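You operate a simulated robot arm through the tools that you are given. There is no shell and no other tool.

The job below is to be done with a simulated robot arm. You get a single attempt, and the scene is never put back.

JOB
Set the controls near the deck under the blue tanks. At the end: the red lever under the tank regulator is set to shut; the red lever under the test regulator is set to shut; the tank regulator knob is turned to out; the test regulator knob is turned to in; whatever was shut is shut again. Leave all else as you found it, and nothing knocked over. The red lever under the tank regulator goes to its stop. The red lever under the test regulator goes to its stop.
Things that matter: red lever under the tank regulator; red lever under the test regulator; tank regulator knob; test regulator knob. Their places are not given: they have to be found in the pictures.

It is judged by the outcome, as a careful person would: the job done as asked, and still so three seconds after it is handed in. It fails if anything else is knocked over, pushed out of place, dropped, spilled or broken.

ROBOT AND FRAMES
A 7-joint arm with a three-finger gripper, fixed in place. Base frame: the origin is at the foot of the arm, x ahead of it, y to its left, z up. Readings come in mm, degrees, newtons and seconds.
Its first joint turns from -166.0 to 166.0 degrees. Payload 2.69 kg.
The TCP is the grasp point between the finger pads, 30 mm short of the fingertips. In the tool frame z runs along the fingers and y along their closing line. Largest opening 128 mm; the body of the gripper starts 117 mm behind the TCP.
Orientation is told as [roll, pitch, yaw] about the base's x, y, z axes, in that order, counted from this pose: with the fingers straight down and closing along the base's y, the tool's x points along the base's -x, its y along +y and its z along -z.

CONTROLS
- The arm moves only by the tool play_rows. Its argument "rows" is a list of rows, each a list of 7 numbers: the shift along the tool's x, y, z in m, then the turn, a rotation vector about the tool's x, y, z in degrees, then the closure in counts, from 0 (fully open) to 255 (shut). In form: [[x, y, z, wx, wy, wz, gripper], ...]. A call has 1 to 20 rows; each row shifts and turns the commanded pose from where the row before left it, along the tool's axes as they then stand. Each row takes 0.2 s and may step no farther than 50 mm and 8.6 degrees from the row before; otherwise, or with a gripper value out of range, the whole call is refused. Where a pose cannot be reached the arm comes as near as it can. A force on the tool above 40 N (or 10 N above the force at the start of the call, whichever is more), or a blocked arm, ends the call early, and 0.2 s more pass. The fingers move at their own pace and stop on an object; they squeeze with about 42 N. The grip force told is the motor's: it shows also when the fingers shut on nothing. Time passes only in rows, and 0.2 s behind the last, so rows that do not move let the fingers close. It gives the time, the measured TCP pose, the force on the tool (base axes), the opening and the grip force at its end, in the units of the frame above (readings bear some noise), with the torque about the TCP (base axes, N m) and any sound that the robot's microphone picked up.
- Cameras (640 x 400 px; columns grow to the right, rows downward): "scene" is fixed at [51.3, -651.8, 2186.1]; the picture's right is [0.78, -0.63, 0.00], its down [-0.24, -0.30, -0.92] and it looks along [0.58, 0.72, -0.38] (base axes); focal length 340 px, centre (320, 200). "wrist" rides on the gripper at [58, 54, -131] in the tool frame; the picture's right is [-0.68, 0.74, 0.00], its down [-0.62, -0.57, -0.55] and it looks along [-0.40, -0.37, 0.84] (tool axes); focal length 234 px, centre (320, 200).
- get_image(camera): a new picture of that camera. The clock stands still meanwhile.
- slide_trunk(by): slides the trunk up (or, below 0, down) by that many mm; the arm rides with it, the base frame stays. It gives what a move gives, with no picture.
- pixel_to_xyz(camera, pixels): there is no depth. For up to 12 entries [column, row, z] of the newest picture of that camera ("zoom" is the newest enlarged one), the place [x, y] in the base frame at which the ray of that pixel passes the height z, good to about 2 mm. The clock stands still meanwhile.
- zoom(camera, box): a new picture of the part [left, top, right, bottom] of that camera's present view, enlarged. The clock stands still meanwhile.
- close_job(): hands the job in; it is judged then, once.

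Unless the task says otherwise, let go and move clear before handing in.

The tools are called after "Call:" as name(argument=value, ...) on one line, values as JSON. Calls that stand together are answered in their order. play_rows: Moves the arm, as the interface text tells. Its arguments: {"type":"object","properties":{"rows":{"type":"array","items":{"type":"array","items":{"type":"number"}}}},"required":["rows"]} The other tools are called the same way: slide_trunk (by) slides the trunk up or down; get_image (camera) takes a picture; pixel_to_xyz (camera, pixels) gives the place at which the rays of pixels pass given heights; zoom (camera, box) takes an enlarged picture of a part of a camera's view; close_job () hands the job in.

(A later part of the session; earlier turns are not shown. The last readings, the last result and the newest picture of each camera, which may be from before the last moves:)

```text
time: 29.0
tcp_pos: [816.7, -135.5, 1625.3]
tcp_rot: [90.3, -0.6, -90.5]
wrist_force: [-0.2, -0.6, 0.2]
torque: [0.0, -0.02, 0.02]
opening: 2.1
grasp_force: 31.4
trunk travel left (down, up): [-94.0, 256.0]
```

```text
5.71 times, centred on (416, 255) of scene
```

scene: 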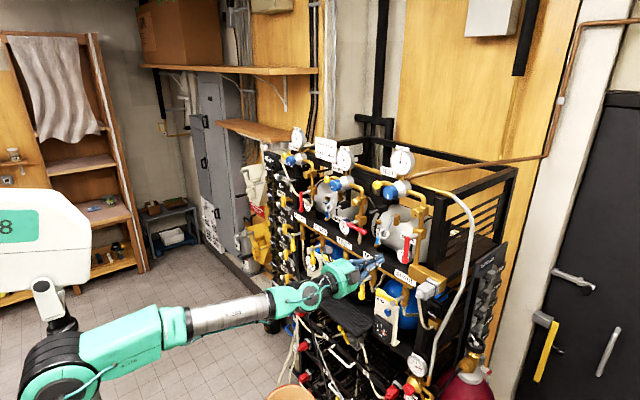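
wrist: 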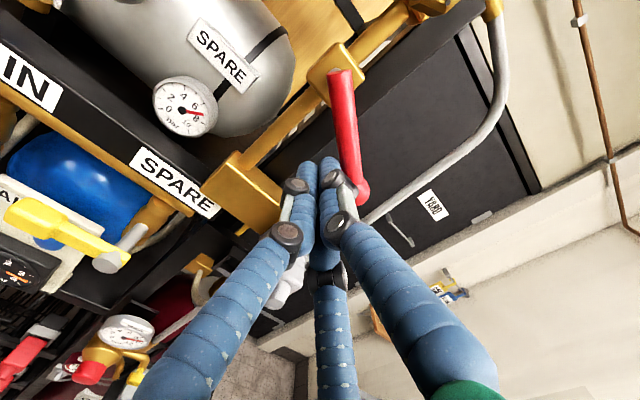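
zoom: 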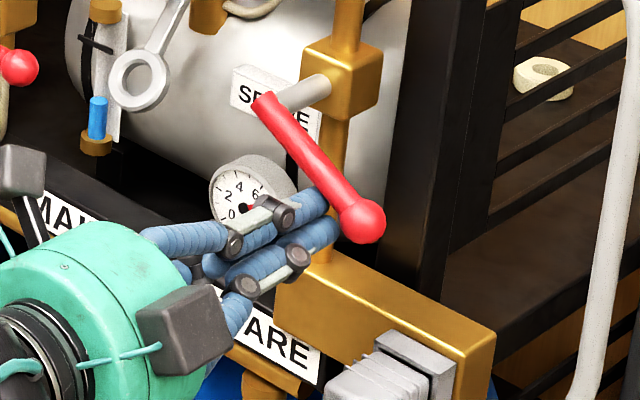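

It moves freely and is past halfway. I'll continue up to its stop.

Call:
play_rows(rows=[[-0.005, 0.003, 0, 0, 0, 0, 255], [-0.004, 0.0035, 0, 0, 0, 0, 255], [-0.0035, 0.0035, 0, 0, 0, 0, 255], [-0.003, 0.004, 0, 0, 0, 0, 255], [-0.003, 0.004, 0, 0, 0, 0, 255], [-0.002, 0.004, 0, 0, 0, 0, 255], [-0.002, 0.004, 0, 0, 0, 0, 255], [-0.001, 0.003, 0, 0, 0, 0, 255], [0, 0.002, 0, 0, 0, 0, 255], [0, 0.002, 0, 0, 0, 0, 255], [0, 0.002, 0, 0, 0, 0, 255], [0, 0.001, 0, 0, 0, 0, 255], [0, 0.001, 0, 0, 0, 0, 255]])

Call:
get_image(camera="wrist")

Call:
zoom(camera="scene", box=[360, 220, 472, 290])

```text
time: 31.1
tcp_pos: [818.9, -157.2, 1650.1]
tcp_rot: [89.7, -0.4, -90.5]
wrist_force: [-1.0, -0.1, -7.6]
torque: [-0.02, 0.15, 0.1]
opening: 2.2
grasp_force: 31.3
trunk travel left (down, up): [-94.0, 256.0]
stopped in row 10: the force on the tool passed its limit at 43 N (the readings are from after the stop); the commanded pose is now the measured one
```

```text
taken
```

wrist: 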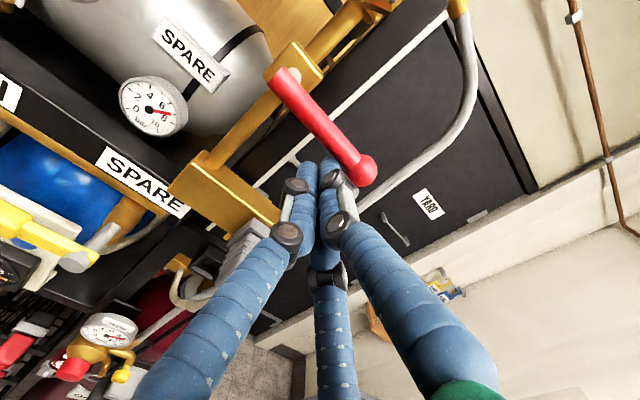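

```text
5.71 times, centred on (416, 255) of scene
```

zoom: 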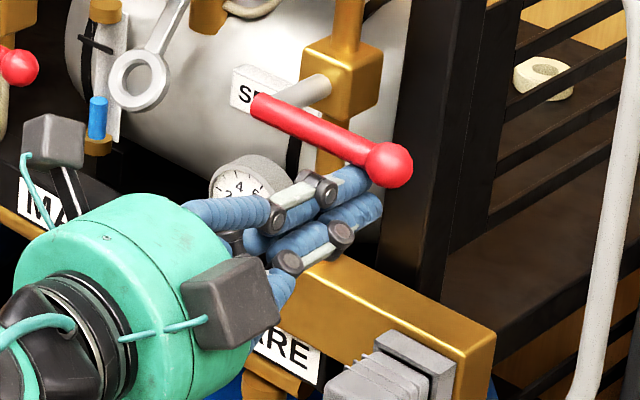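

The lever is horizontal and the stop was met at 43 N. I'll do a slow confirming push, then back away.

Call:
play_rows(rows=[[0, 0.0015, 0, 0, 0, 0, 255], [0, 0.0015, 0, 0, 0, 0, 255], [0, 0.001, 0, 0, 0, 0, 255], [0, 0.001, 0, 0, 0, 0, 255], [0, 0.001, 0, 0, 0, 0, 255], [0, 0.001, 0, 0, 0, 0, 255]])

Call:
play_rows(rows=[[0, -0.012, 0, 0, 0, 0, 255], [0, 0, -0.04, 0, 0, 0, 255], [0, 0, -0.04, 0, 0, 0, 255], [0.045, 0.0, -0.01, 0, 0, 0, 255], [0.045, 0.01, 0, 0, 0, 0, 255], [0.04, 0.015, 0, 0, 0, 0, 255], [0, 0, 0, 0, 0, 0, 255]])

Call:
get_image(camera="wrist")

Call:
get_image(camera="scene")

```text
time: 32.1
tcp_pos: [818.9, -158.6, 1651.7]
tcp_rot: [89.3, -0.4, -90.5]
wrist_force: [-2.7, 0.8, -6.3]
torque: [-0.02, 0.15, 0.07]
opening: 1.9
grasp_force: 31.6
trunk travel left (down, up): [-94.0, 256.0]
stopped in row 4: the force on the tool passed its limit at 42 N (the readings are from after the stop); the commanded pose is now the measured one
```

```text
time: 33.7
tcp_pos: [728.1, -28.9, 1669.0]
tcp_rot: [89.5, -0.6, -90.5]
wrist_force: [0.0, 1.1, 0.1]
torque: [0.01, -0.01, -0.02]
opening: 1.9
grasp_force: 31.4
trunk travel left (down, up): [-94.0, 256.0]
```

```text
taken
```

wrist: 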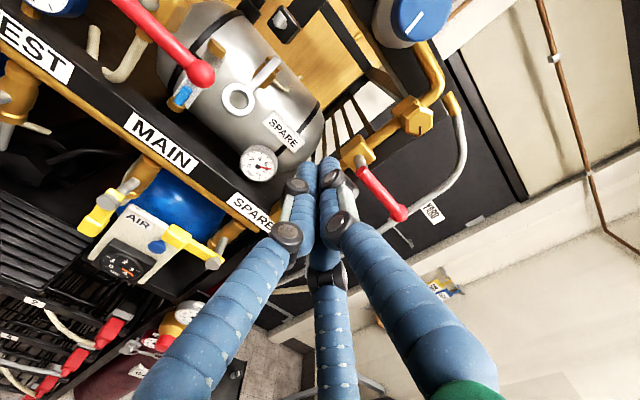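

```text
taken
```

scene: 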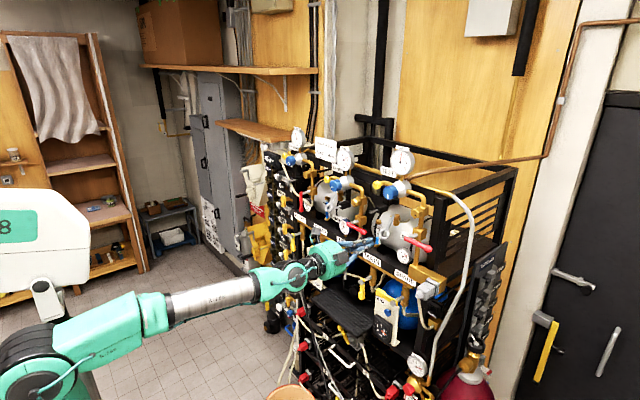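

Both levers are horizontal at their stops. Next come the knobs; I'll raise the trunk and look at the test knob from in front.

Call:
slide_trunk(by=130)

Call:
play_rows(rows=[[0.023, 0, -0.03, 0, 0, 0, 90], [0, 0, 0, 0, 0, 0, 90], [0, 0, 0, 0, 0, 0, 90]])

Call:
get_image(camera="wrist")

Call:
get_image(camera="scene")

```text
time: 35.3
tcp_pos: [728.7, -30.4, 1797.3]
tcp_rot: [89.5, -0.5, -90.5]
wrist_force: [-0.2, 0.4, -0.4]
torque: [0.0, -0.02, 0.04]
opening: 2.1
grasp_force: 31.5
trunk travel left (down, up): [-224.0, 126.0]
```

```text
time: 36.1
tcp_pos: [700.0, -8.4, 1798.0]
tcp_rot: [89.4, -0.5, -90.6]
wrist_force: [1.2, -1.4, -0.2]
torque: [0.01, -0.11, 0.0]
opening: 83.0
grasp_force: 0.1
trunk travel left (down, up): [-224.0, 126.0]
```

```text
taken
```

wrist: 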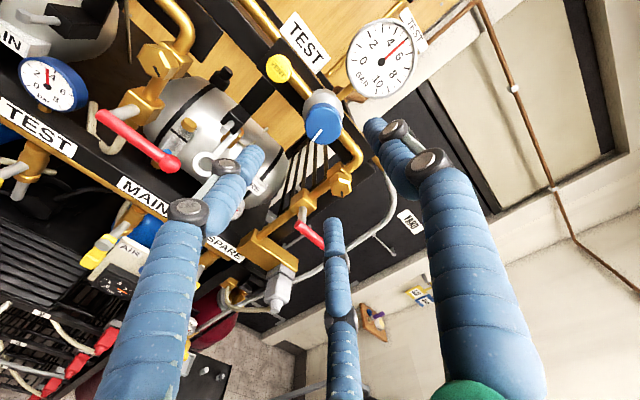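

```text
taken
```

scene: 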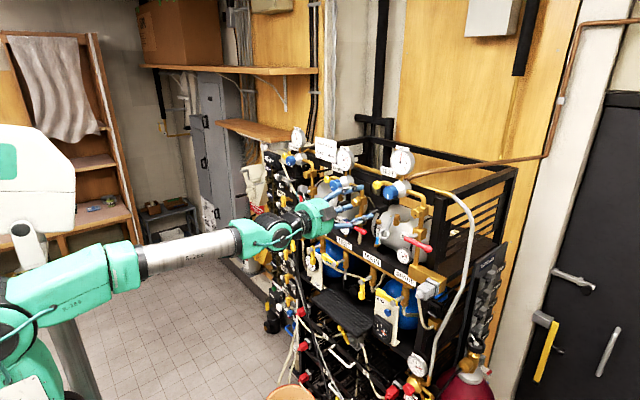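

The test knob is at wrist (322,118) and the fingers are open to 83 mm. I'll zoom in to centre on it precisely.

Call:
zoom(camera="wrist", box=[256, 60, 416, 160])

Call:
zoom(camera="scene", box=[350, 155, 430, 205])

```text
4.00 times, centred on (336, 110) of wrist
```

zoom: 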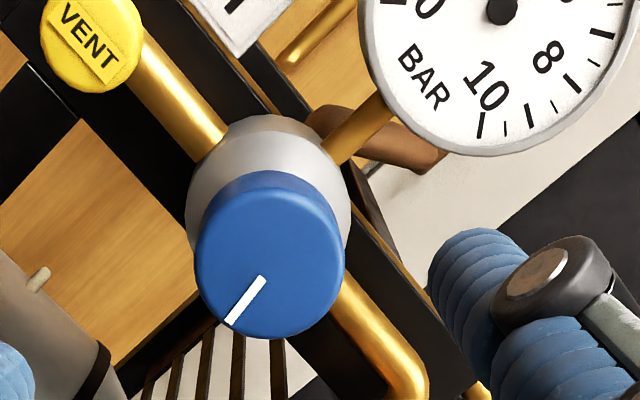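

```text
8.00 times, centred on (390, 180) of scene
```

zoom: 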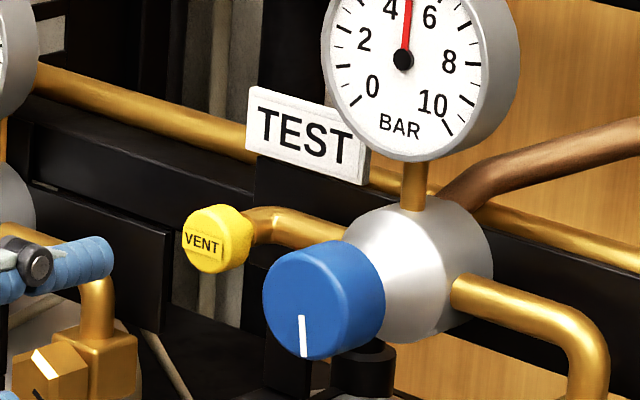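

Call:
pixel_to_xyz(camera="wrist", pixels=[[323, 127, 1785], [323, 127, 1790], [323, 127, 1795], [323, 127, 1800], [323, 127, 1805]])

Call:
pixel_to_xyz(camera="scene", pixels=[[387.9, 193.1, 1785], [387.9, 193.1, 1790], [387.9, 193.1, 1795], [387.9, 193.1, 1800], [387.9, 193.1, 1805]])

```text
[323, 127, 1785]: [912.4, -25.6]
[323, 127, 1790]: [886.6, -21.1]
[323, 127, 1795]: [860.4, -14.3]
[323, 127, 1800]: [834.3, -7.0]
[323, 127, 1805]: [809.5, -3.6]
```

```text
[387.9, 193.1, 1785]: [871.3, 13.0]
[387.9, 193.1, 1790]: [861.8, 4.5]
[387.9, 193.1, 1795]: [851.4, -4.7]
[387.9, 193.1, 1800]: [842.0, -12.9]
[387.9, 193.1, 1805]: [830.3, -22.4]
```

The two cameras agree on the test knob's face centre at (845,-10,1798). It is about 43 mm across, the VENT cap edge is 60 mm away and the gauge bottom about 55 mm above. I'll narrow the fingers to about 66 mm and advance around it until the tips overlap the knob by about 18 mm.

Call:
play_rows(rows=[[0, 0, 0.0, 0, 0, 0, 124], [-0.001, 0.001, 0.04, 0, 0, 0, 124], [0, 0, 0.04, -0.3, 0.3, 0, 124], [0, 0, 0.025, -0.3, 0.3, 0, 124], [0, 0, 0, 0, 0, 0, 124]])

Call:
get_image(camera="wrist")

Call:
zoom(camera="scene", box=[340, 150, 436, 210])

```text
time: 37.3
tcp_pos: [802.6, -7.8, 1798.9]
tcp_rot: [90.0, -0.5, -90.0]
wrist_force: [0.0, -0.8, 0.3]
torque: [0.02, 0.0, 0.03]
opening: 65.7
grasp_force: 0.0
trunk travel left (down, up): [-224.0, 126.0]
```

```text
taken
```

wrist: 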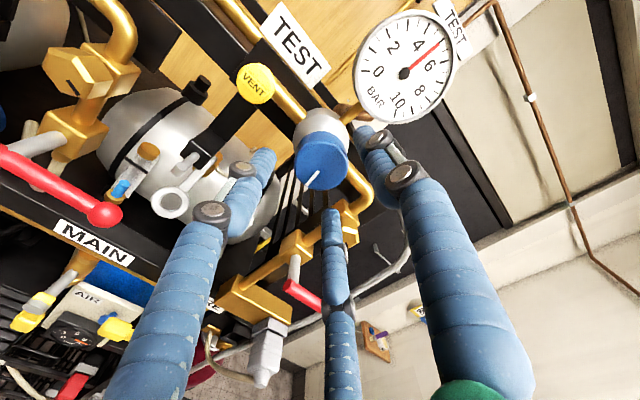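

```text
6.67 times, centred on (388, 180) of scene
```

zoom: 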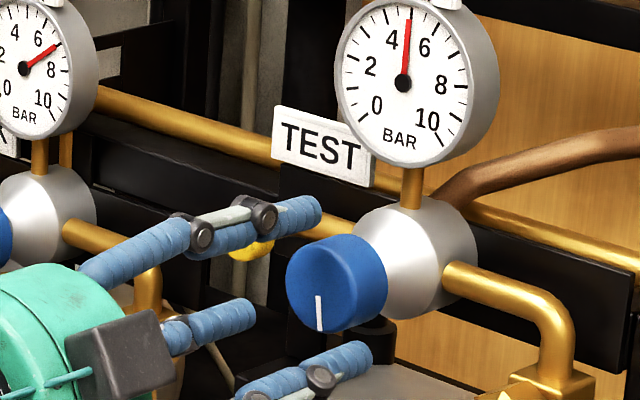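

Fingers straddle the knob, with the tips at x ≈ 833 just short of its face at (337,283) in the zoom. I'll shift 2 mm right, advance, and then close slowly.

Call:
play_rows(rows=[[-0.002, -0.001, 0.012, 0, 0, 0, 124], [0, 0, 0.01, 0, 0, 0, 124], [0, 0, 0.01, 0, 0, 0, 124], [0, 0, 0, 0, 0, 0, 124]])

Call:
zoom(camera="wrist", box=[208, 60, 464, 220])

Call:
zoom(camera="scene", box=[340, 150, 436, 210])

```text
time: 38.3
tcp_pos: [835.9, -11.5, 1797.3]
tcp_rot: [90.1, -0.5, -90.0]
wrist_force: [0.7, -0.5, 0.4]
torque: [-0.02, -0.01, -0.01]
opening: 66.0
grasp_force: 0.0
trunk travel left (down, up): [-224.0, 126.0]
```

```text
2.50 times, centred on (336, 140) of wrist
```

zoom: 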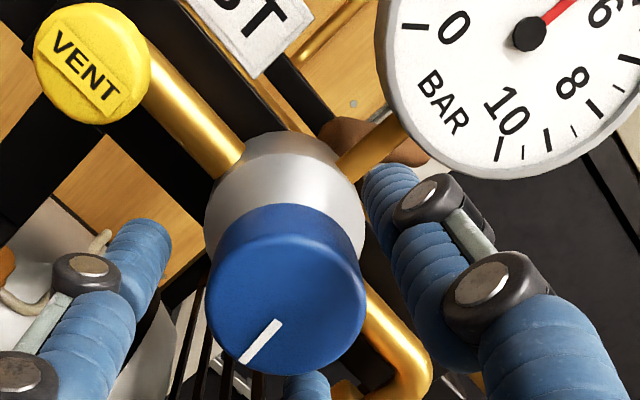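

```text
6.67 times, centred on (388, 180) of scene
```

zoom: 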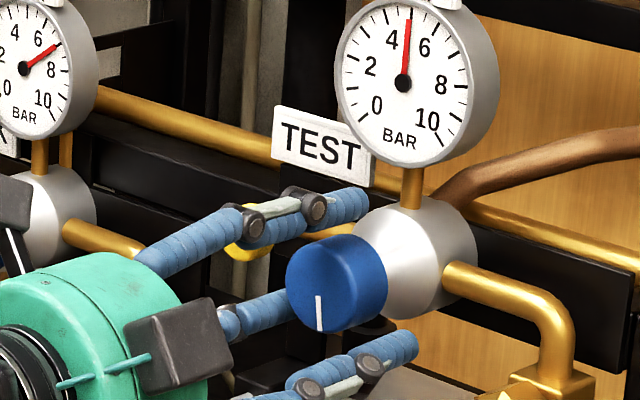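

Fingers surround the knob at TCP (836,-11,1797) with no contact. Closing now.

Call:
play_rows(rows=[[0, 0, 0, 0, 0, 0, 150], [0, 0, 0, 0, 0, 0, 165], [0, 0, 0, 0, 0, 0, 180], [0, 0, 0, 0, 0, 0, 255], [0, 0, 0, 0, 0, 0, 255]])

Call:
zoom(camera="wrist", box=[208, 60, 464, 220])

Call:
zoom(camera="scene", box=[340, 150, 436, 210])

```text
time: 39.5
tcp_pos: [834.8, -10.7, 1800.5]
tcp_rot: [90.2, -0.5, -89.8]
wrist_force: [7.8, 2.6, 13.9]
torque: [0.03, -0.39, 0.06]
opening: 42.2
grasp_force: 45.0
trunk travel left (down, up): [-224.0, 126.0]
```

```text
2.50 times, centred on (336, 140) of wrist
```

zoom: 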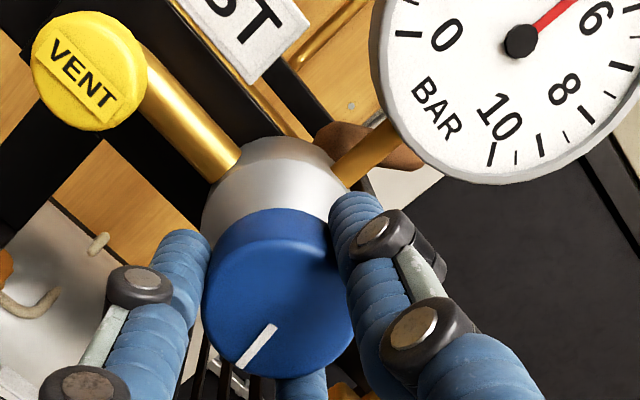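

```text
6.67 times, centred on (388, 180) of scene
```

zoom: 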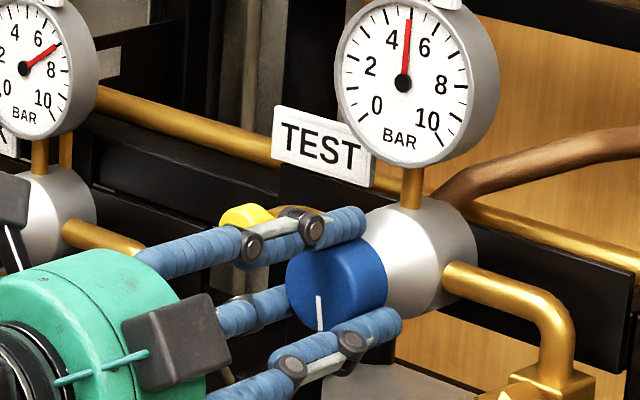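

The knob is gripped at 42.2 mm opening and its centre turns out to be about 3 mm higher (13.9 N upward). I'll relieve that and start turning clockwise (+wz, "in").

Call:
play_rows(rows=[[0, 0.0015, 0, 0, 0, 0, 255], [0, 0.001, 0, 0, 0, 0, 255], [0, 0, 0, 0, 0, 4, 255], [0, 0, 0, 0, 0, 6, 255], [0, 0, 0, 0, 0, 6, 255]])

Call:
zoom(camera="wrist", box=[208, 20, 464, 180])

Call:
zoom(camera="scene", box=[340, 150, 436, 210])

```text
time: 40.7
tcp_pos: [835.5, -10.6, 1800.2]
tcp_rot: [90.1, 15.5, -89.9]
wrist_force: [-12.1, 6.0, 2.5]
torque: [0.01, 0.1, 0.11]
opening: 42.0
grasp_force: 44.5
trunk travel left (down, up): [-224.0, 126.0]
```

```text
2.50 times, centred on (336, 100) of wrist
```

zoom: 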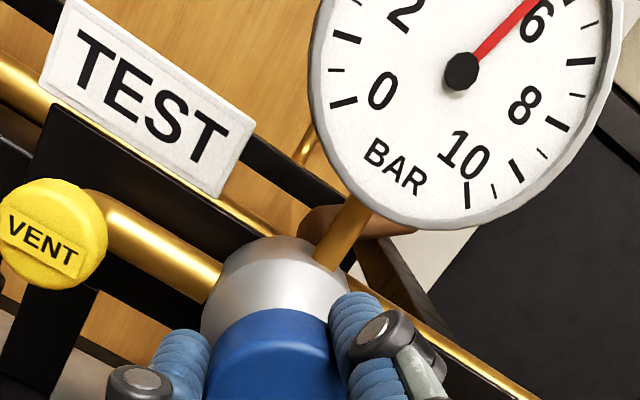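

```text
6.67 times, centred on (388, 180) of scene
```

zoom: 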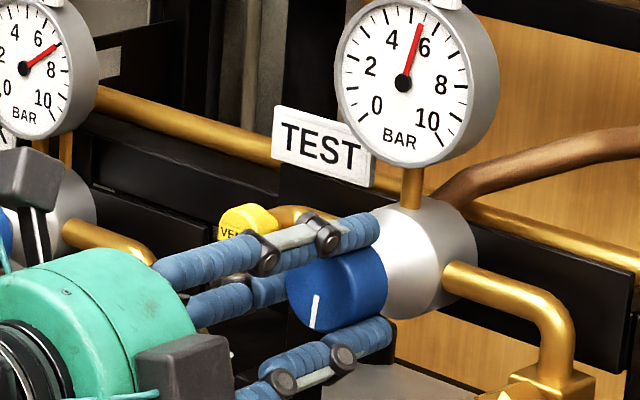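

The gauge rises from 5 to about 5.6 for 15.5°, so clockwise is "in". I'll keep turning.

Call:
play_rows(rows=[[0, 0, 0, 0, 0, 6, 255], [0, 0, 0, 0, 0, 6, 255], [0, 0, 0, 0, 0, 6, 255], [0, 0, 0, 0, 0, 6, 255], [0, 0, 0, 0, 0, 6, 255]])

Call:
zoom(camera="scene", box=[340, 150, 436, 210])

```text
time: 41.9
tcp_pos: [835.2, -9.4, 1799.0]
tcp_rot: [90.0, 45.4, -89.9]
wrist_force: [-15.8, 5.7, -7.9]
torque: [-0.02, 0.3, 0.16]
opening: 41.8
grasp_force: 45.2
trunk travel left (down, up): [-224.0, 126.0]
```

```text
6.67 times, centred on (388, 180) of scene
```

zoom: 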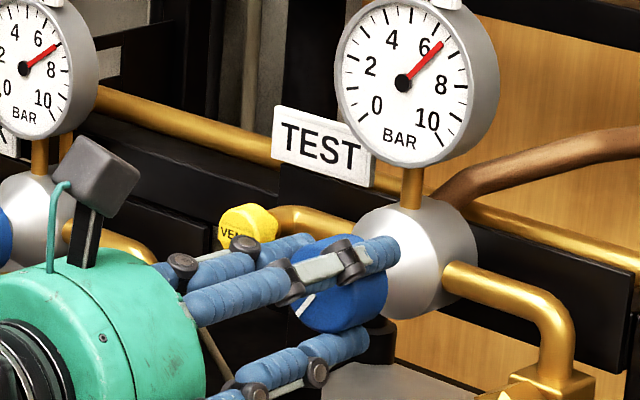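

The gauge is at about 7 after 45° with no sign of a stop. I'll ease the axial load slightly and continue.

Call:
play_rows(rows=[[0, 0, -0.001, 0, 0, 6, 255], [0, 0, -0.0005, 0, 0, 6, 255], [0, 0, 0, 0, 0, 6, 255], [0, 0, 0, 0, 0, 6, 255], [0, 0, 0, 0, 0, 6, 255]])

Call:
zoom(camera="scene", box=[340, 150, 436, 210])

Call:
get_image(camera="wrist")

```text
time: 43.1
tcp_pos: [834.4, -10.8, 1800.4]
tcp_rot: [90.5, 75.5, -89.7]
wrist_force: [-4.1, 5.2, -4.5]
torque: [0.01, 0.77, 0.23]
opening: 42.1
grasp_force: 44.7
trunk travel left (down, up): [-224.0, 126.0]
```

```text
6.67 times, centred on (388, 180) of scene
```

zoom: 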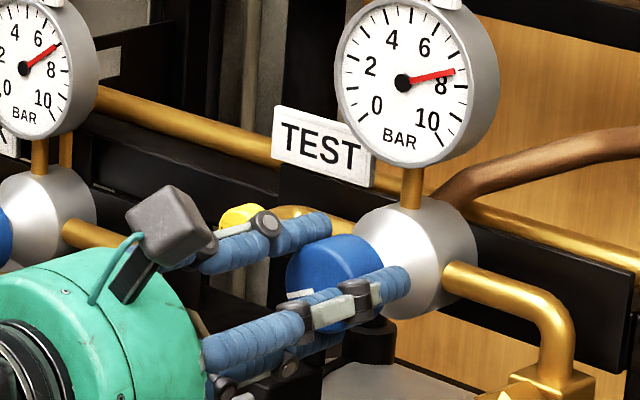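

```text
taken
```

wrist: 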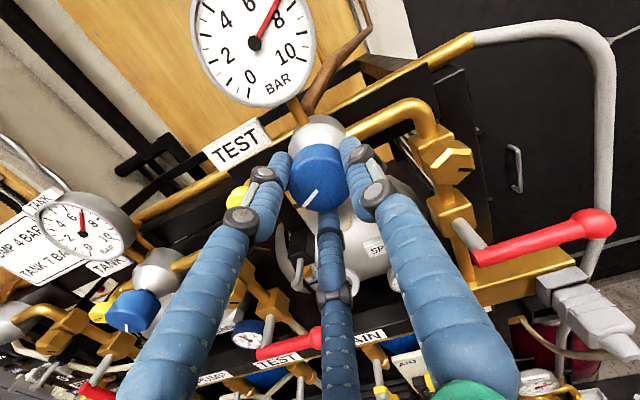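

The gauge is at about 7.8 after 75°, with still no resisting torque. I'll continue turning.

Call:
play_rows(rows=[[0, 0, 0, 0, 0, 6, 255], [0, 0, 0, 0, 0, 6, 255], [0, 0, 0, 0, 0, 6, 255], [0, 0, 0, 0, 0, 6, 255], [0, 0, 0, 0, 0, 0, 255]])

Call:
zoom(camera="scene", box=[340, 150, 436, 210])

Call:
get_image(camera="wrist")

```text
time: 44.3
tcp_pos: [834.6, -9.7, 1799.1]
tcp_rot: [-88.2, 86.5, 90.6]
wrist_force: [-7.8, -34.7, -13.2]
torque: [0.02, 0.02, -1.19]
opening: 41.9
grasp_force: 45.2
out of reach, approached as far as the arm can: row 2, 4
trunk travel left (down, up): [-224.0, 126.0]
```

```text
6.67 times, centred on (388, 180) of scene
```

zoom: 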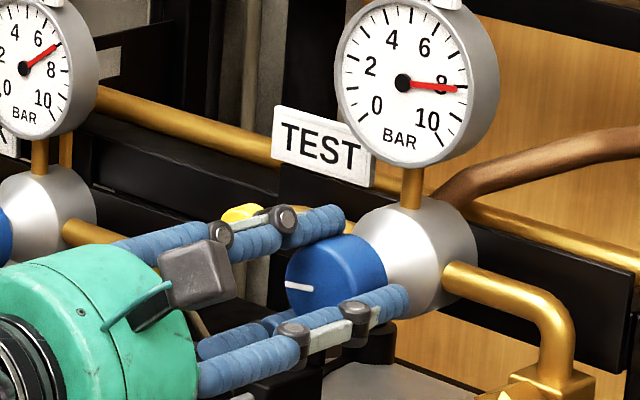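

```text
taken
```

wrist: 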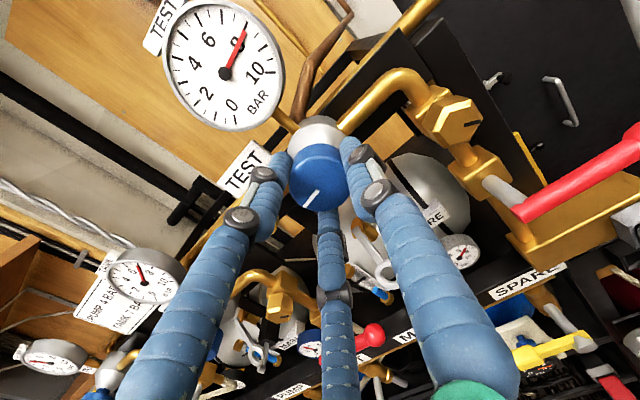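

The gauge reads about 8.2 and the pointer has turned about 93°, and the arm is now at its wrist limit (-35 N sideways). I'll ease back slightly, open, withdraw, unwind the wrist and regrip.

Call:
play_rows(rows=[[0, 0, 0, 0, 0, -5, 255], [0, 0, 0, 0, 0, 0, 160], [0, 0, 0, 0, 0, 0, 124], [0, 0, 0, 0, 0, 0, 124], [0, 0, -0.02, 0, 0, 0, 124], [0, 0, -0.025, 0, 0, 0, 124], [0, 0, 0, 0, 0, 0, 124]])

Call:
zoom(camera="scene", box=[340, 150, 436, 210])

```text
time: 45.9
tcp_pos: [788.6, -1.0, 1802.8]
tcp_rot: [92.4, 88.4, -88.1]
wrist_force: [-0.5, 0.1, 0.1]
torque: [0.03, 0.0, -0.02]
opening: 65.8
grasp_force: 0.0
trunk travel left (down, up): [-224.0, 126.0]
```

```text
6.67 times, centred on (388, 180) of scene
```

zoom: 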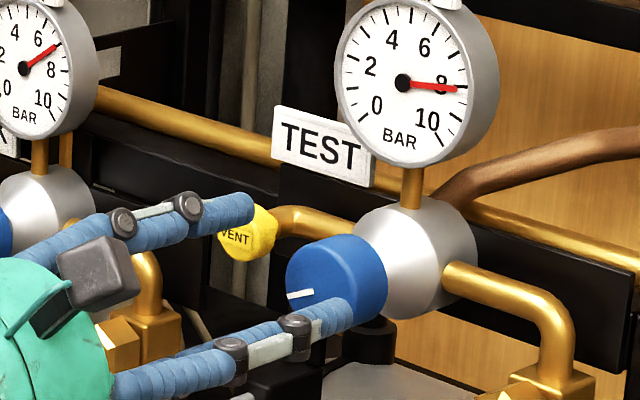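

The fingers are clear of the knob (tips at x ≈ 819) and the gauge holds at about 8.2. I'll unwind the wrist by about 115°.

Call:
play_rows(rows=[[0, 0, 0, 0, 0, -8.2, 124], [0, 0, 0, 0, 0, -8.2, 124], [0, 0, 0, 0, 0, -8.2, 124], [0, 0, 0, 0, 0, -8.2, 124], [0, 0, 0, 0, 0, -8.2, 124], [0, 0, 0, 0, 0, -8.2, 124], [0, 0, 0, 0, 0, -8.2, 124], [0, 0, 0, 0, 0, -8.2, 124], [0, 0, 0, 0, 0, -8.2, 124], [0, 0, 0, 0, 0, -8.2, 124], [0, 0, 0, 0, 0, -8.2, 124], [0, 0, 0, 0, 0, -8.2, 124], [0, 0, 0, 0, 0, -8.2, 124], [0, 0, 0, 0, 0, -8.2, 124], [0, 0, 0, 0, 0, 0, 124]])

Call:
get_image(camera="wrist")

Call:
zoom(camera="scene", box=[340, 150, 436, 210])

```text
time: 49.1
tcp_pos: [790.1, -0.9, 1800.6]
tcp_rot: [90.1, -26.4, -90.6]
wrist_force: [-0.6, 0.0, -0.3]
torque: [0.0, 0.0, 0.03]
opening: 66.0
grasp_force: 0.1
trunk travel left (down, up): [-224.0, 126.0]
```

```text
taken
```

wrist: 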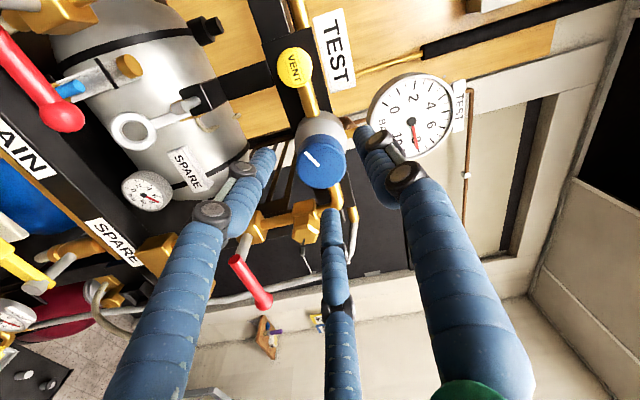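

```text
6.67 times, centred on (388, 180) of scene
```

zoom: 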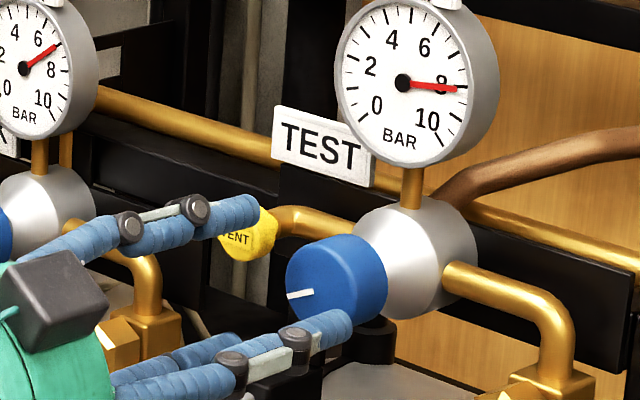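

I'm at -26° roll now. I'll recentre on (y -10, z 1800), advance, and close again.

Call:
play_rows(rows=[[-0.0082, -0.0041, 0, 0, 0, 0, 124], [0, 0, 0.015, 0, 0, 0, 124], [0, 0, 0.015, 0, 0, 0, 124], [0, 0, 0.014, 0, 0, 0, 124], [0, 0, 0, 0, 0, 0, 124], [0, 0, 0, 0, 0, 0, 160], [0, 0, 0, 0, 0, 0, 175], [0, 0, 0, 0, 0, 0, 255], [0, 0, 0, 0, 0, 0, 255]])

Call:
zoom(camera="scene", box=[340, 150, 436, 210])

```text
time: 51.1
tcp_pos: [834.1, -12.5, 1800.2]
tcp_rot: [90.0, -26.3, -90.6]
wrist_force: [2.3, 1.9, -2.6]
torque: [-0.01, 0.25, 0.09]
opening: 44.4
grasp_force: 45.2
trunk travel left (down, up): [-224.0, 126.0]
```

```text
6.67 times, centred on (388, 180) of scene
```

zoom: 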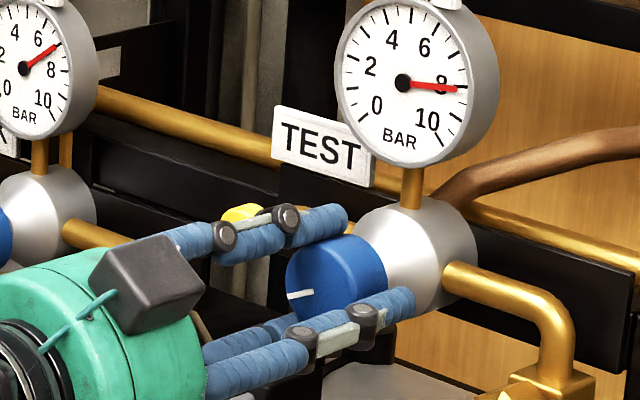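

Regripped at 44.4 mm with small forces. I'll continue turning clockwise and watch for a stop.

Call:
play_rows(rows=[[0, 0, 0, 0, 0, 5, 255], [0, 0, 0, 0, 0, 5, 255], [0, 0, 0, 0, 0, 5, 255], [0, 0, 0, 0, 0, 5, 255], [0, 0, 0, 0, 0, 0, 255]])

Call:
zoom(camera="scene", box=[340, 150, 436, 210])

```text
time: 52.3
tcp_pos: [834.9, -11.7, 1798.8]
tcp_rot: [90.1, -6.4, -90.6]
wrist_force: [-0.3, 4.9, -11.7]
torque: [-0.02, 0.33, 0.14]
opening: 44.5
grasp_force: 45.9
trunk travel left (down, up): [-224.0, 126.0]
```

```text
6.67 times, centred on (388, 180) of scene
```

zoom: 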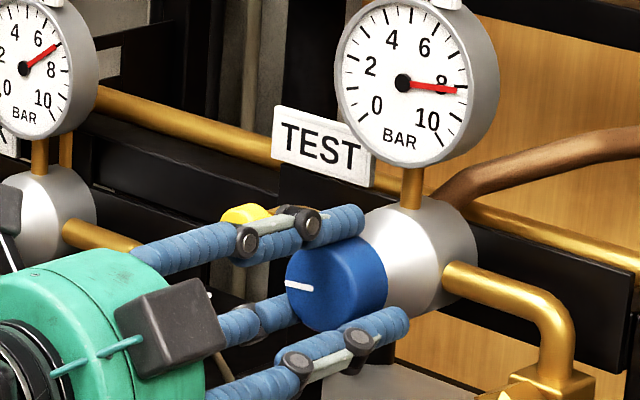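

The pointer is back at about its previous 90° place and the gauge stays near 8.2, possibly capped by the supply. I'll keep turning to see whether the knob itself still moves.

Call:
play_rows(rows=[[0, 0.001, 0, 0, 0, 5, 255], [0, 0.0005, 0, 0, 0, 5, 255], [0, 0, 0, 0, 0, 5, 255], [0, 0, 0, 0, 0, 5, 255]])

Call:
zoom(camera="scene", box=[368, 170, 416, 200])

Call:
get_image(camera="wrist")

```text
time: 53.3
tcp_pos: [835.7, -9.9, 1799.4]
tcp_rot: [89.8, 13.6, -90.7]
wrist_force: [-13.7, 12.9, -28.2]
torque: [0.0, 0.88, 0.62]
opening: 42.8
grasp_force: 44.9
trunk travel left (down, up): [-224.0, 126.0]
```

```text
13.33 times, centred on (392, 185) of scene
```

zoom: 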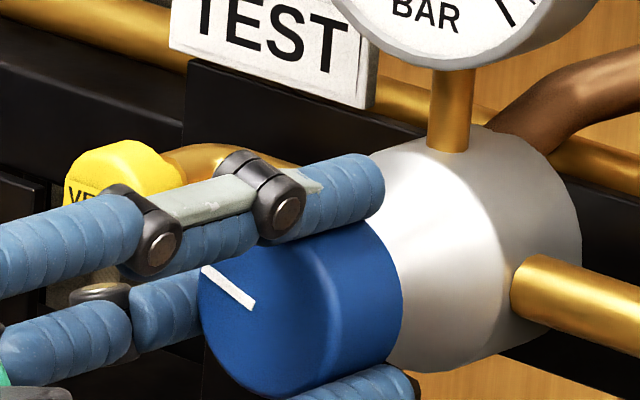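

```text
taken
```

wrist: 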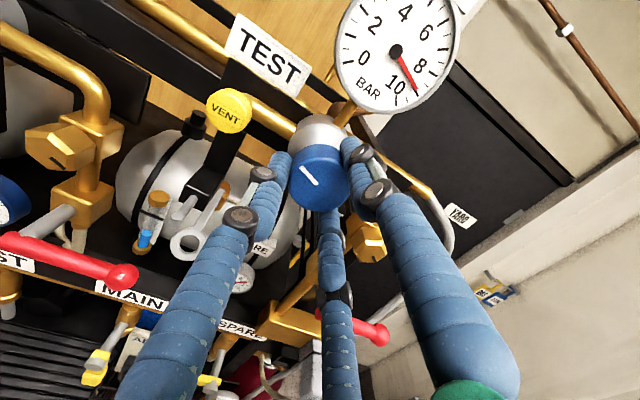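

The knob turned to about 115° from start and the gauge is at about 9.2. Forces show I'm pulling it upward, so I'll lower slightly and carry on.

Call:
play_rows(rows=[[0.0004, -0.0014, -0.001, 0, 0, 0, 255], [0.0004, -0.0014, 0, 0, 0, 0, 255], [0, 0, 0, 0, 0, 5, 255], [0, 0, 0, 0, 0, 5, 255], [0, 0, 0, 0, 0, 5, 255]])

Call:
zoom(camera="scene", box=[360, 150, 424, 200])

```text
time: 54.5
tcp_pos: [834.3, -10.6, 1799.4]
tcp_rot: [90.1, 28.7, -90.5]
wrist_force: [2.5, 5.0, -19.2]
torque: [-0.03, 0.61, 0.0]
opening: 42.4
grasp_force: 45.4
trunk travel left (down, up): [-224.0, 126.0]
```

```text
8.00 times, centred on (392, 175) of scene
```

zoom: 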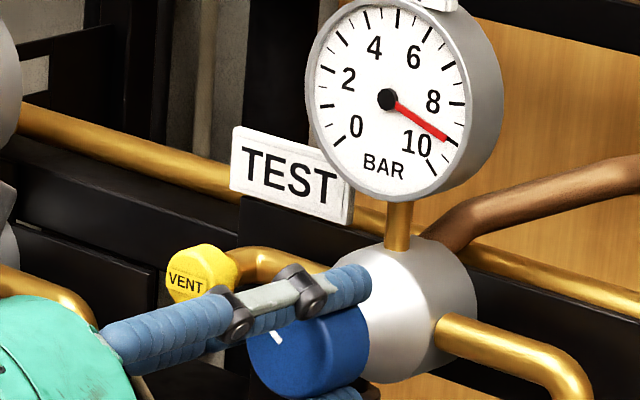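

The gauge is at about 9.1 and still climbing. A few more degrees.

Call:
play_rows(rows=[[0, -0.0015, 0, 0, 0, 5, 255], [0, 0, 0, 0, 0, 5, 255], [0, 0, 0, 0, 0, 5, 255], [0, 0, 0, 0, 0, 0, 255]])

Call:
zoom(camera="scene", box=[360, 150, 424, 200])

Call:
get_image(camera="wrist")

```text
time: 55.5
tcp_pos: [833.8, -9.2, 1799.8]
tcp_rot: [90.2, 43.6, -90.4]
wrist_force: [17.5, -0.1, 0.4]
torque: [-0.01, -0.19, -0.05]
opening: 42.7
grasp_force: 45.2
trunk travel left (down, up): [-224.0, 126.0]
```

```text
8.00 times, centred on (392, 175) of scene
```

zoom: 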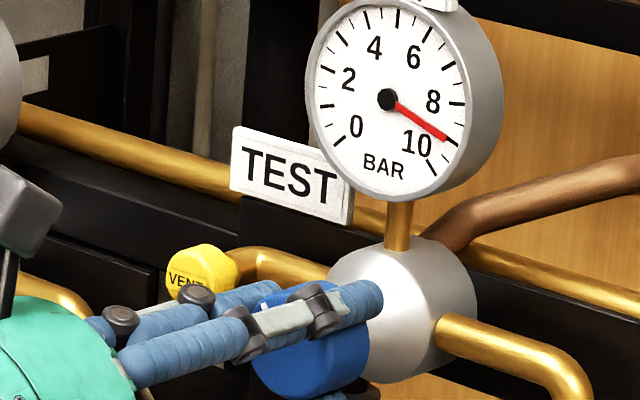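

```text
taken
```

wrist: 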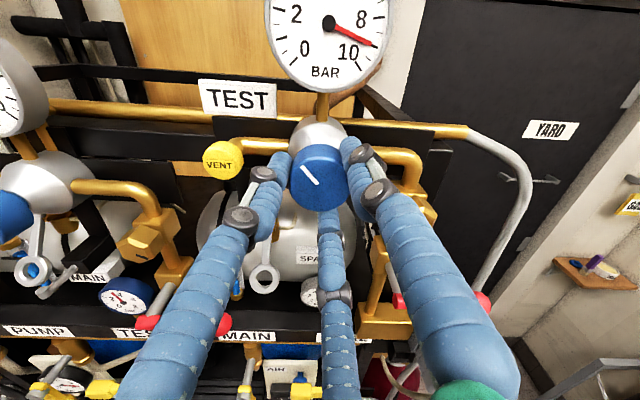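

The gauge sits at 9 now, but the knob mark still turns with the fingers. I'll keep going gently toward a stop.

Call:
play_rows(rows=[[0, 0, 0.001, 0, 0, 5, 255], [0, 0, 0, 0, 0, 5, 255], [0, 0, 0, 0, 0, 5, 255], [0, 0, 0, 0, 0, 5, 255], [0, 0, 0, 0, 0, 0, 255]])

Call:
zoom(camera="scene", box=[360, 150, 424, 200])

Call:
get_image(camera="wrist")

```text
time: 56.7
tcp_pos: [833.7, -8.9, 1800.1]
tcp_rot: [90.4, 63.6, -90.2]
wrist_force: [12.4, 1.3, 9.5]
torque: [-0.01, -0.24, 0.28]
opening: 42.5
grasp_force: 44.7
trunk travel left (down, up): [-224.0, 126.0]
```

```text
8.00 times, centred on (392, 175) of scene
```

zoom: 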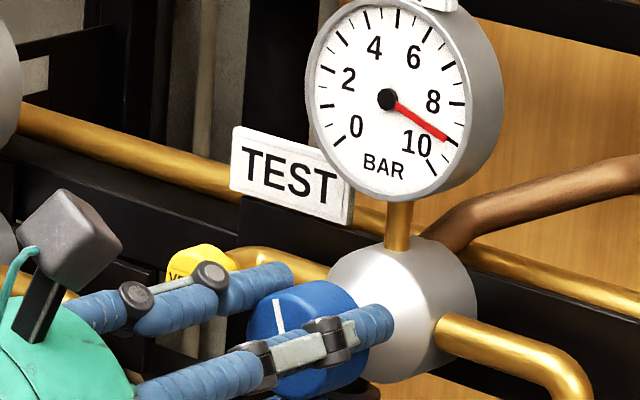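

```text
taken
```

wrist: 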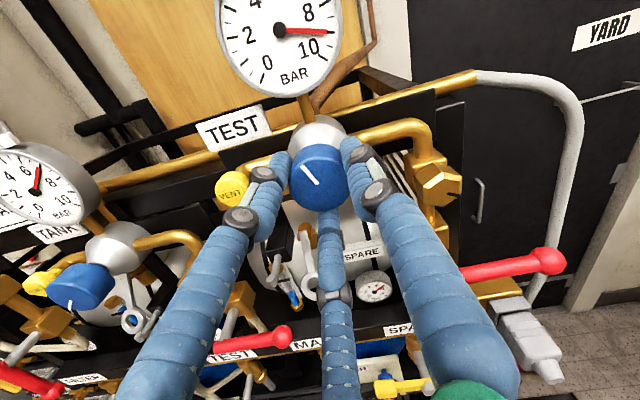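

The gauge holds at 9 (the MAIN supply gauge also reads about 9), and the pointer is near straight up with no stop yet. I'll continue to the wrist limit.

Call:
play_rows(rows=[[0, 0, 0, 0, 0, 5, 255], [0, 0, 0, 0, 0, 5, 255], [0, 0, 0, 0, 0, 5, 255], [0, 0, 0, 0, 0, 5, 255], [0, 0, 0, 0, 0, 0, 255]])

Call:
zoom(camera="scene", box=[360, 150, 424, 200])

Call:
get_image(camera="wrist")

```text
time: 57.9
tcp_pos: [833.2, -10.1, 1799.8]
tcp_rot: [89.5, 82.7, -91.4]
wrist_force: [-7.0, 4.3, -9.2]
torque: [-0.61, 0.3, 0.26]
opening: 41.9
grasp_force: 45.3
trunk travel left (down, up): [-224.0, 126.0]
```

```text
8.00 times, centred on (392, 175) of scene
```

zoom: 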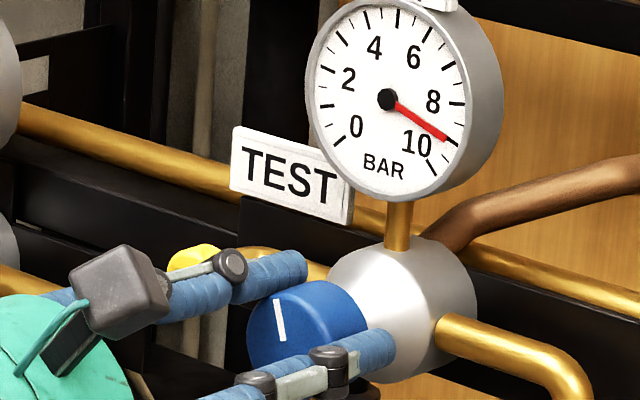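

```text
taken
```

wrist: 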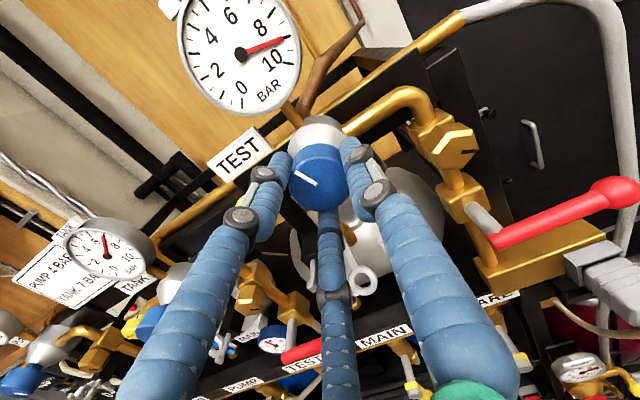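

The torque about the knob axis rose to -0.61 N m while the mark stayed put in the scene at (280,320), slipping relative to the fingers. The test knob is at its "in" stop, so I'll release and withdraw.

Call:
play_rows(rows=[[0, 0, 0, 0, 0, 0, 160], [0, 0, 0, 0, 0, 0, 124], [0, 0, 0, 0, 0, 0, 124], [0, 0, -0.02, 0, 0, 0, 124], [0, 0, -0.03, 0, 0, 0, 124], [0, 0, -0.04, 0, 0, 0, 124], [0, 0, 0, 0, 0, 0, 124]])

Call:
zoom(camera="scene", box=[360, 150, 424, 200])

```text
time: 59.5
tcp_pos: [740.2, -12.2, 1801.7]
tcp_rot: [91.7, 83.5, -88.7]
wrist_force: [-0.8, -0.9, 0.7]
torque: [0.02, 0.06, 0.04]
opening: 66.0
grasp_force: 0.0
trunk travel left (down, up): [-224.0, 126.0]
```

```text
8.00 times, centred on (392, 175) of scene
```

zoom: 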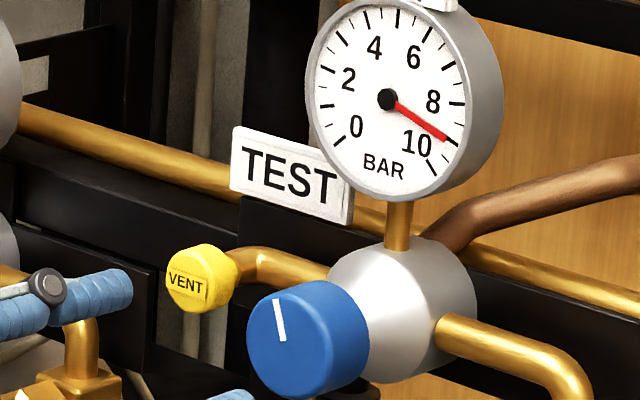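

The test knob stays put with its pointer up and the gauge at 9. Next I'll move across, well in front, to the tank knob at about (845,252,1749).

Call:
play_rows(rows=[[-0.0031, -0.0383, 0, 0, 0, 0, 124], [-0.0031, -0.0383, 0, 0, 0, 0, 124], [-0.0031, -0.0383, 0, 0, 0, 0, 124], [-0.0031, -0.0383, 0, 0, 0, 0, 124], [-0.0031, -0.0383, 0, 0, 0, 0, 124], [-0.0031, -0.0383, 0, 0, 0, 0, 124], [-0.0031, -0.0383, 0, 0, 0, 0, 124], [0, 0, 0, 0, 0, 0, 124]])

Call:
get_image(camera="wrist")

Call:
get_image(camera="scene")

Call:
zoom(camera="scene", box=[304, 140, 384, 200])

```text
time: 61.3
tcp_pos: [748.7, 255.2, 1748.0]
tcp_rot: [90.7, 83.6, -89.9]
wrist_force: [0.3, 1.1, -1.0]
torque: [0.01, -0.03, -0.1]
opening: 66.1
grasp_force: 0.1
trunk travel left (down, up): [-224.0, 126.0]
```

```text
taken
```

wrist: 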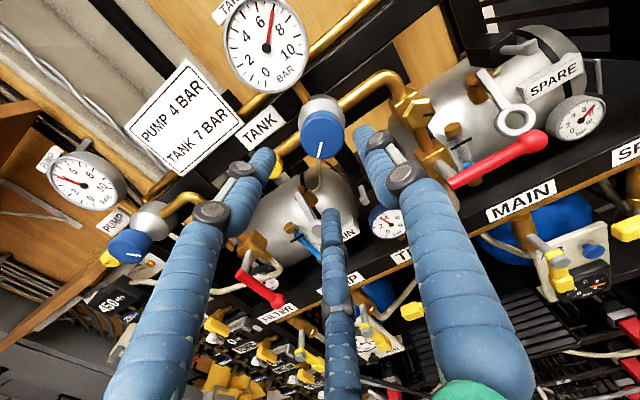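

```text
taken
```

scene: 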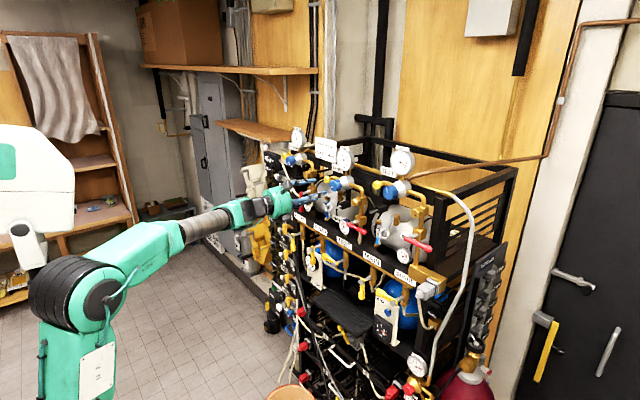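

```text
6.67 times, centred on (344, 170) of scene
```

zoom: 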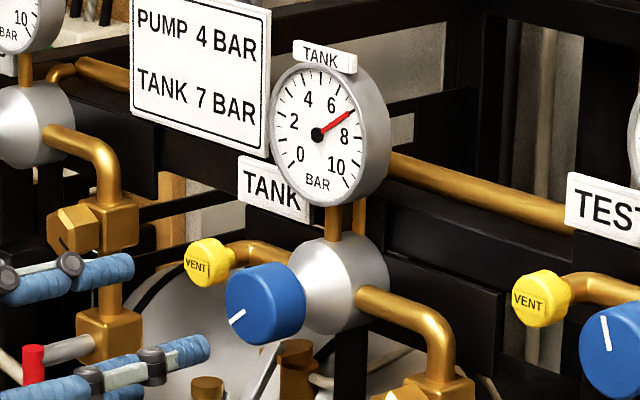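

The tank knob shows at wrist (323,135) with its gauge at 7. I'll zoom and triangulate its centre.

Call:
zoom(camera="wrist", box=[256, 80, 416, 180])

Call:
pixel_to_xyz(camera="scene", pixels=[[333.9, 186.2, 1740], [333.9, 186.2, 1745], [333.9, 186.2, 1750], [333.9, 186.2, 1755]])

```text
4.00 times, centred on (336, 130) of wrist
```

zoom: 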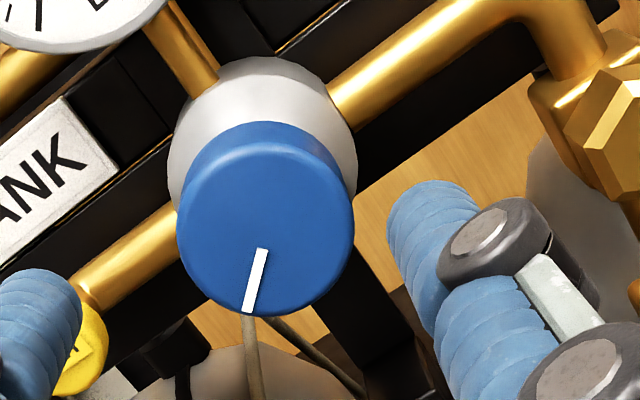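

```text
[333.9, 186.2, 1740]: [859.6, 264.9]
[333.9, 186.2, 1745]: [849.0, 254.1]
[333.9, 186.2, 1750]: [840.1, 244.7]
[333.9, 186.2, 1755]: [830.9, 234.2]
```

Call:
pixel_to_xyz(camera="wrist", pixels=[[322.3, 138, 1740], [322.3, 138, 1745], [322.3, 138, 1750], [322.3, 138, 1755]])

```text
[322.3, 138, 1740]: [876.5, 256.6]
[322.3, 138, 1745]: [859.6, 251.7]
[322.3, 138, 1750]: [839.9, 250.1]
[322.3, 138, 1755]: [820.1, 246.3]
```

The cameras agree on the tank knob's centre at (845,250,1749). I'll shift to line up and advance around it with the fingers at 66 mm.

Call:
play_rows(rows=[[0.0009, 0.0042, 0, 0, 0, 0, 124], [0, 0, 0.03, 0, 0, 0, 124], [0, 0, 0.02, 0, 0, 0, 124], [0, 0, 0.0, 0, 0, 0, 124]])

Call:
get_image(camera="wrist")

Call:
zoom(camera="scene", box=[304, 145, 384, 205])

```text
time: 62.3
tcp_pos: [798.8, 246.4, 1749.9]
tcp_rot: [91.2, 83.6, -89.4]
wrist_force: [0.2, 0.1, 0.8]
torque: [0.0, 0.03, 0.03]
opening: 65.8
grasp_force: 0.0
trunk travel left (down, up): [-224.0, 126.0]
```

```text
taken
```

wrist: 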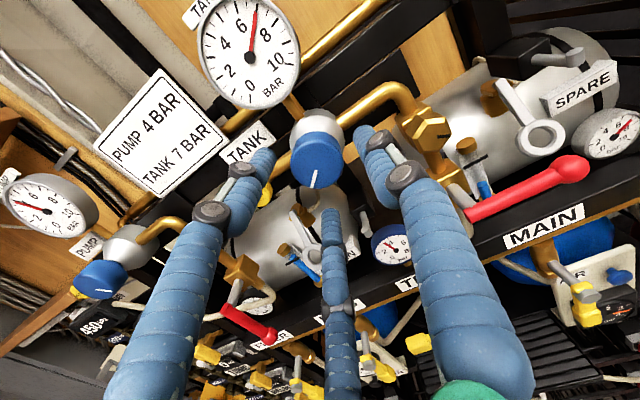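

```text
6.67 times, centred on (344, 175) of scene
```

zoom: 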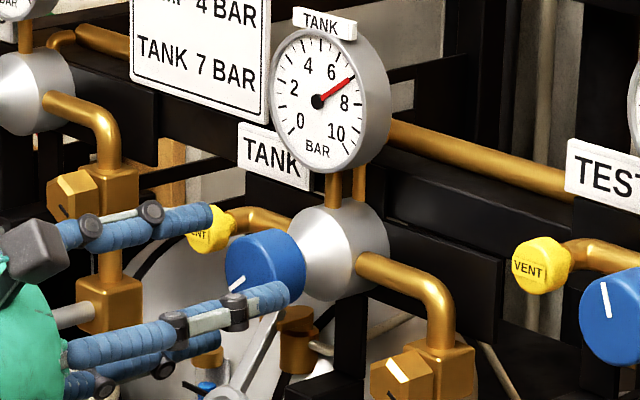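

Tips are just short of the knob. I'll correct 4 mm left, finish the advance and close.

Call:
play_rows(rows=[[0, -0.004, 0, 0, 0, 0, 124], [0, 0, 0.012, 0, 0, 0, 124], [0, 0, 0.012, 0, 0, 0, 124], [0, 0, 0.011, 0, 0, 0, 124], [0, 0, 0, 0, 0, 0, 124]])

Call:
zoom(camera="wrist", box=[208, 80, 464, 240])

Call:
zoom(camera="scene", box=[304, 145, 384, 205])

```text
time: 63.5
tcp_pos: [832.0, 254.5, 1748.8]
tcp_rot: [90.7, 83.7, -89.9]
wrist_force: [0.3, 0.4, -0.9]
torque: [0.02, -0.01, -0.02]
opening: 66.1
grasp_force: 0.1
trunk travel left (down, up): [-224.0, 126.0]
```

```text
2.50 times, centred on (336, 160) of wrist
```

zoom: 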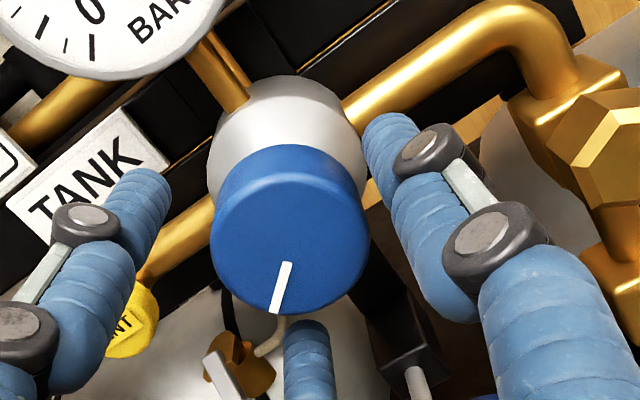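

```text
6.67 times, centred on (344, 175) of scene
```

zoom: 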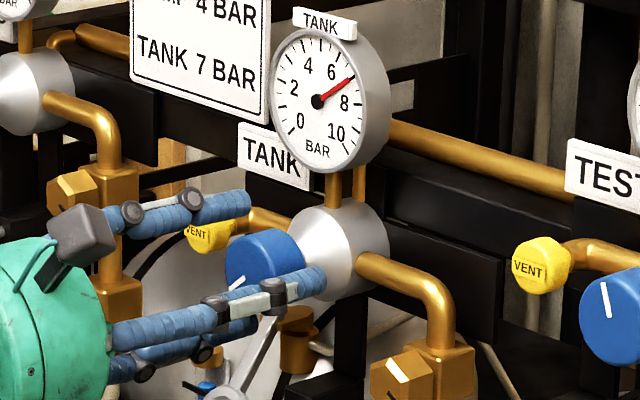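

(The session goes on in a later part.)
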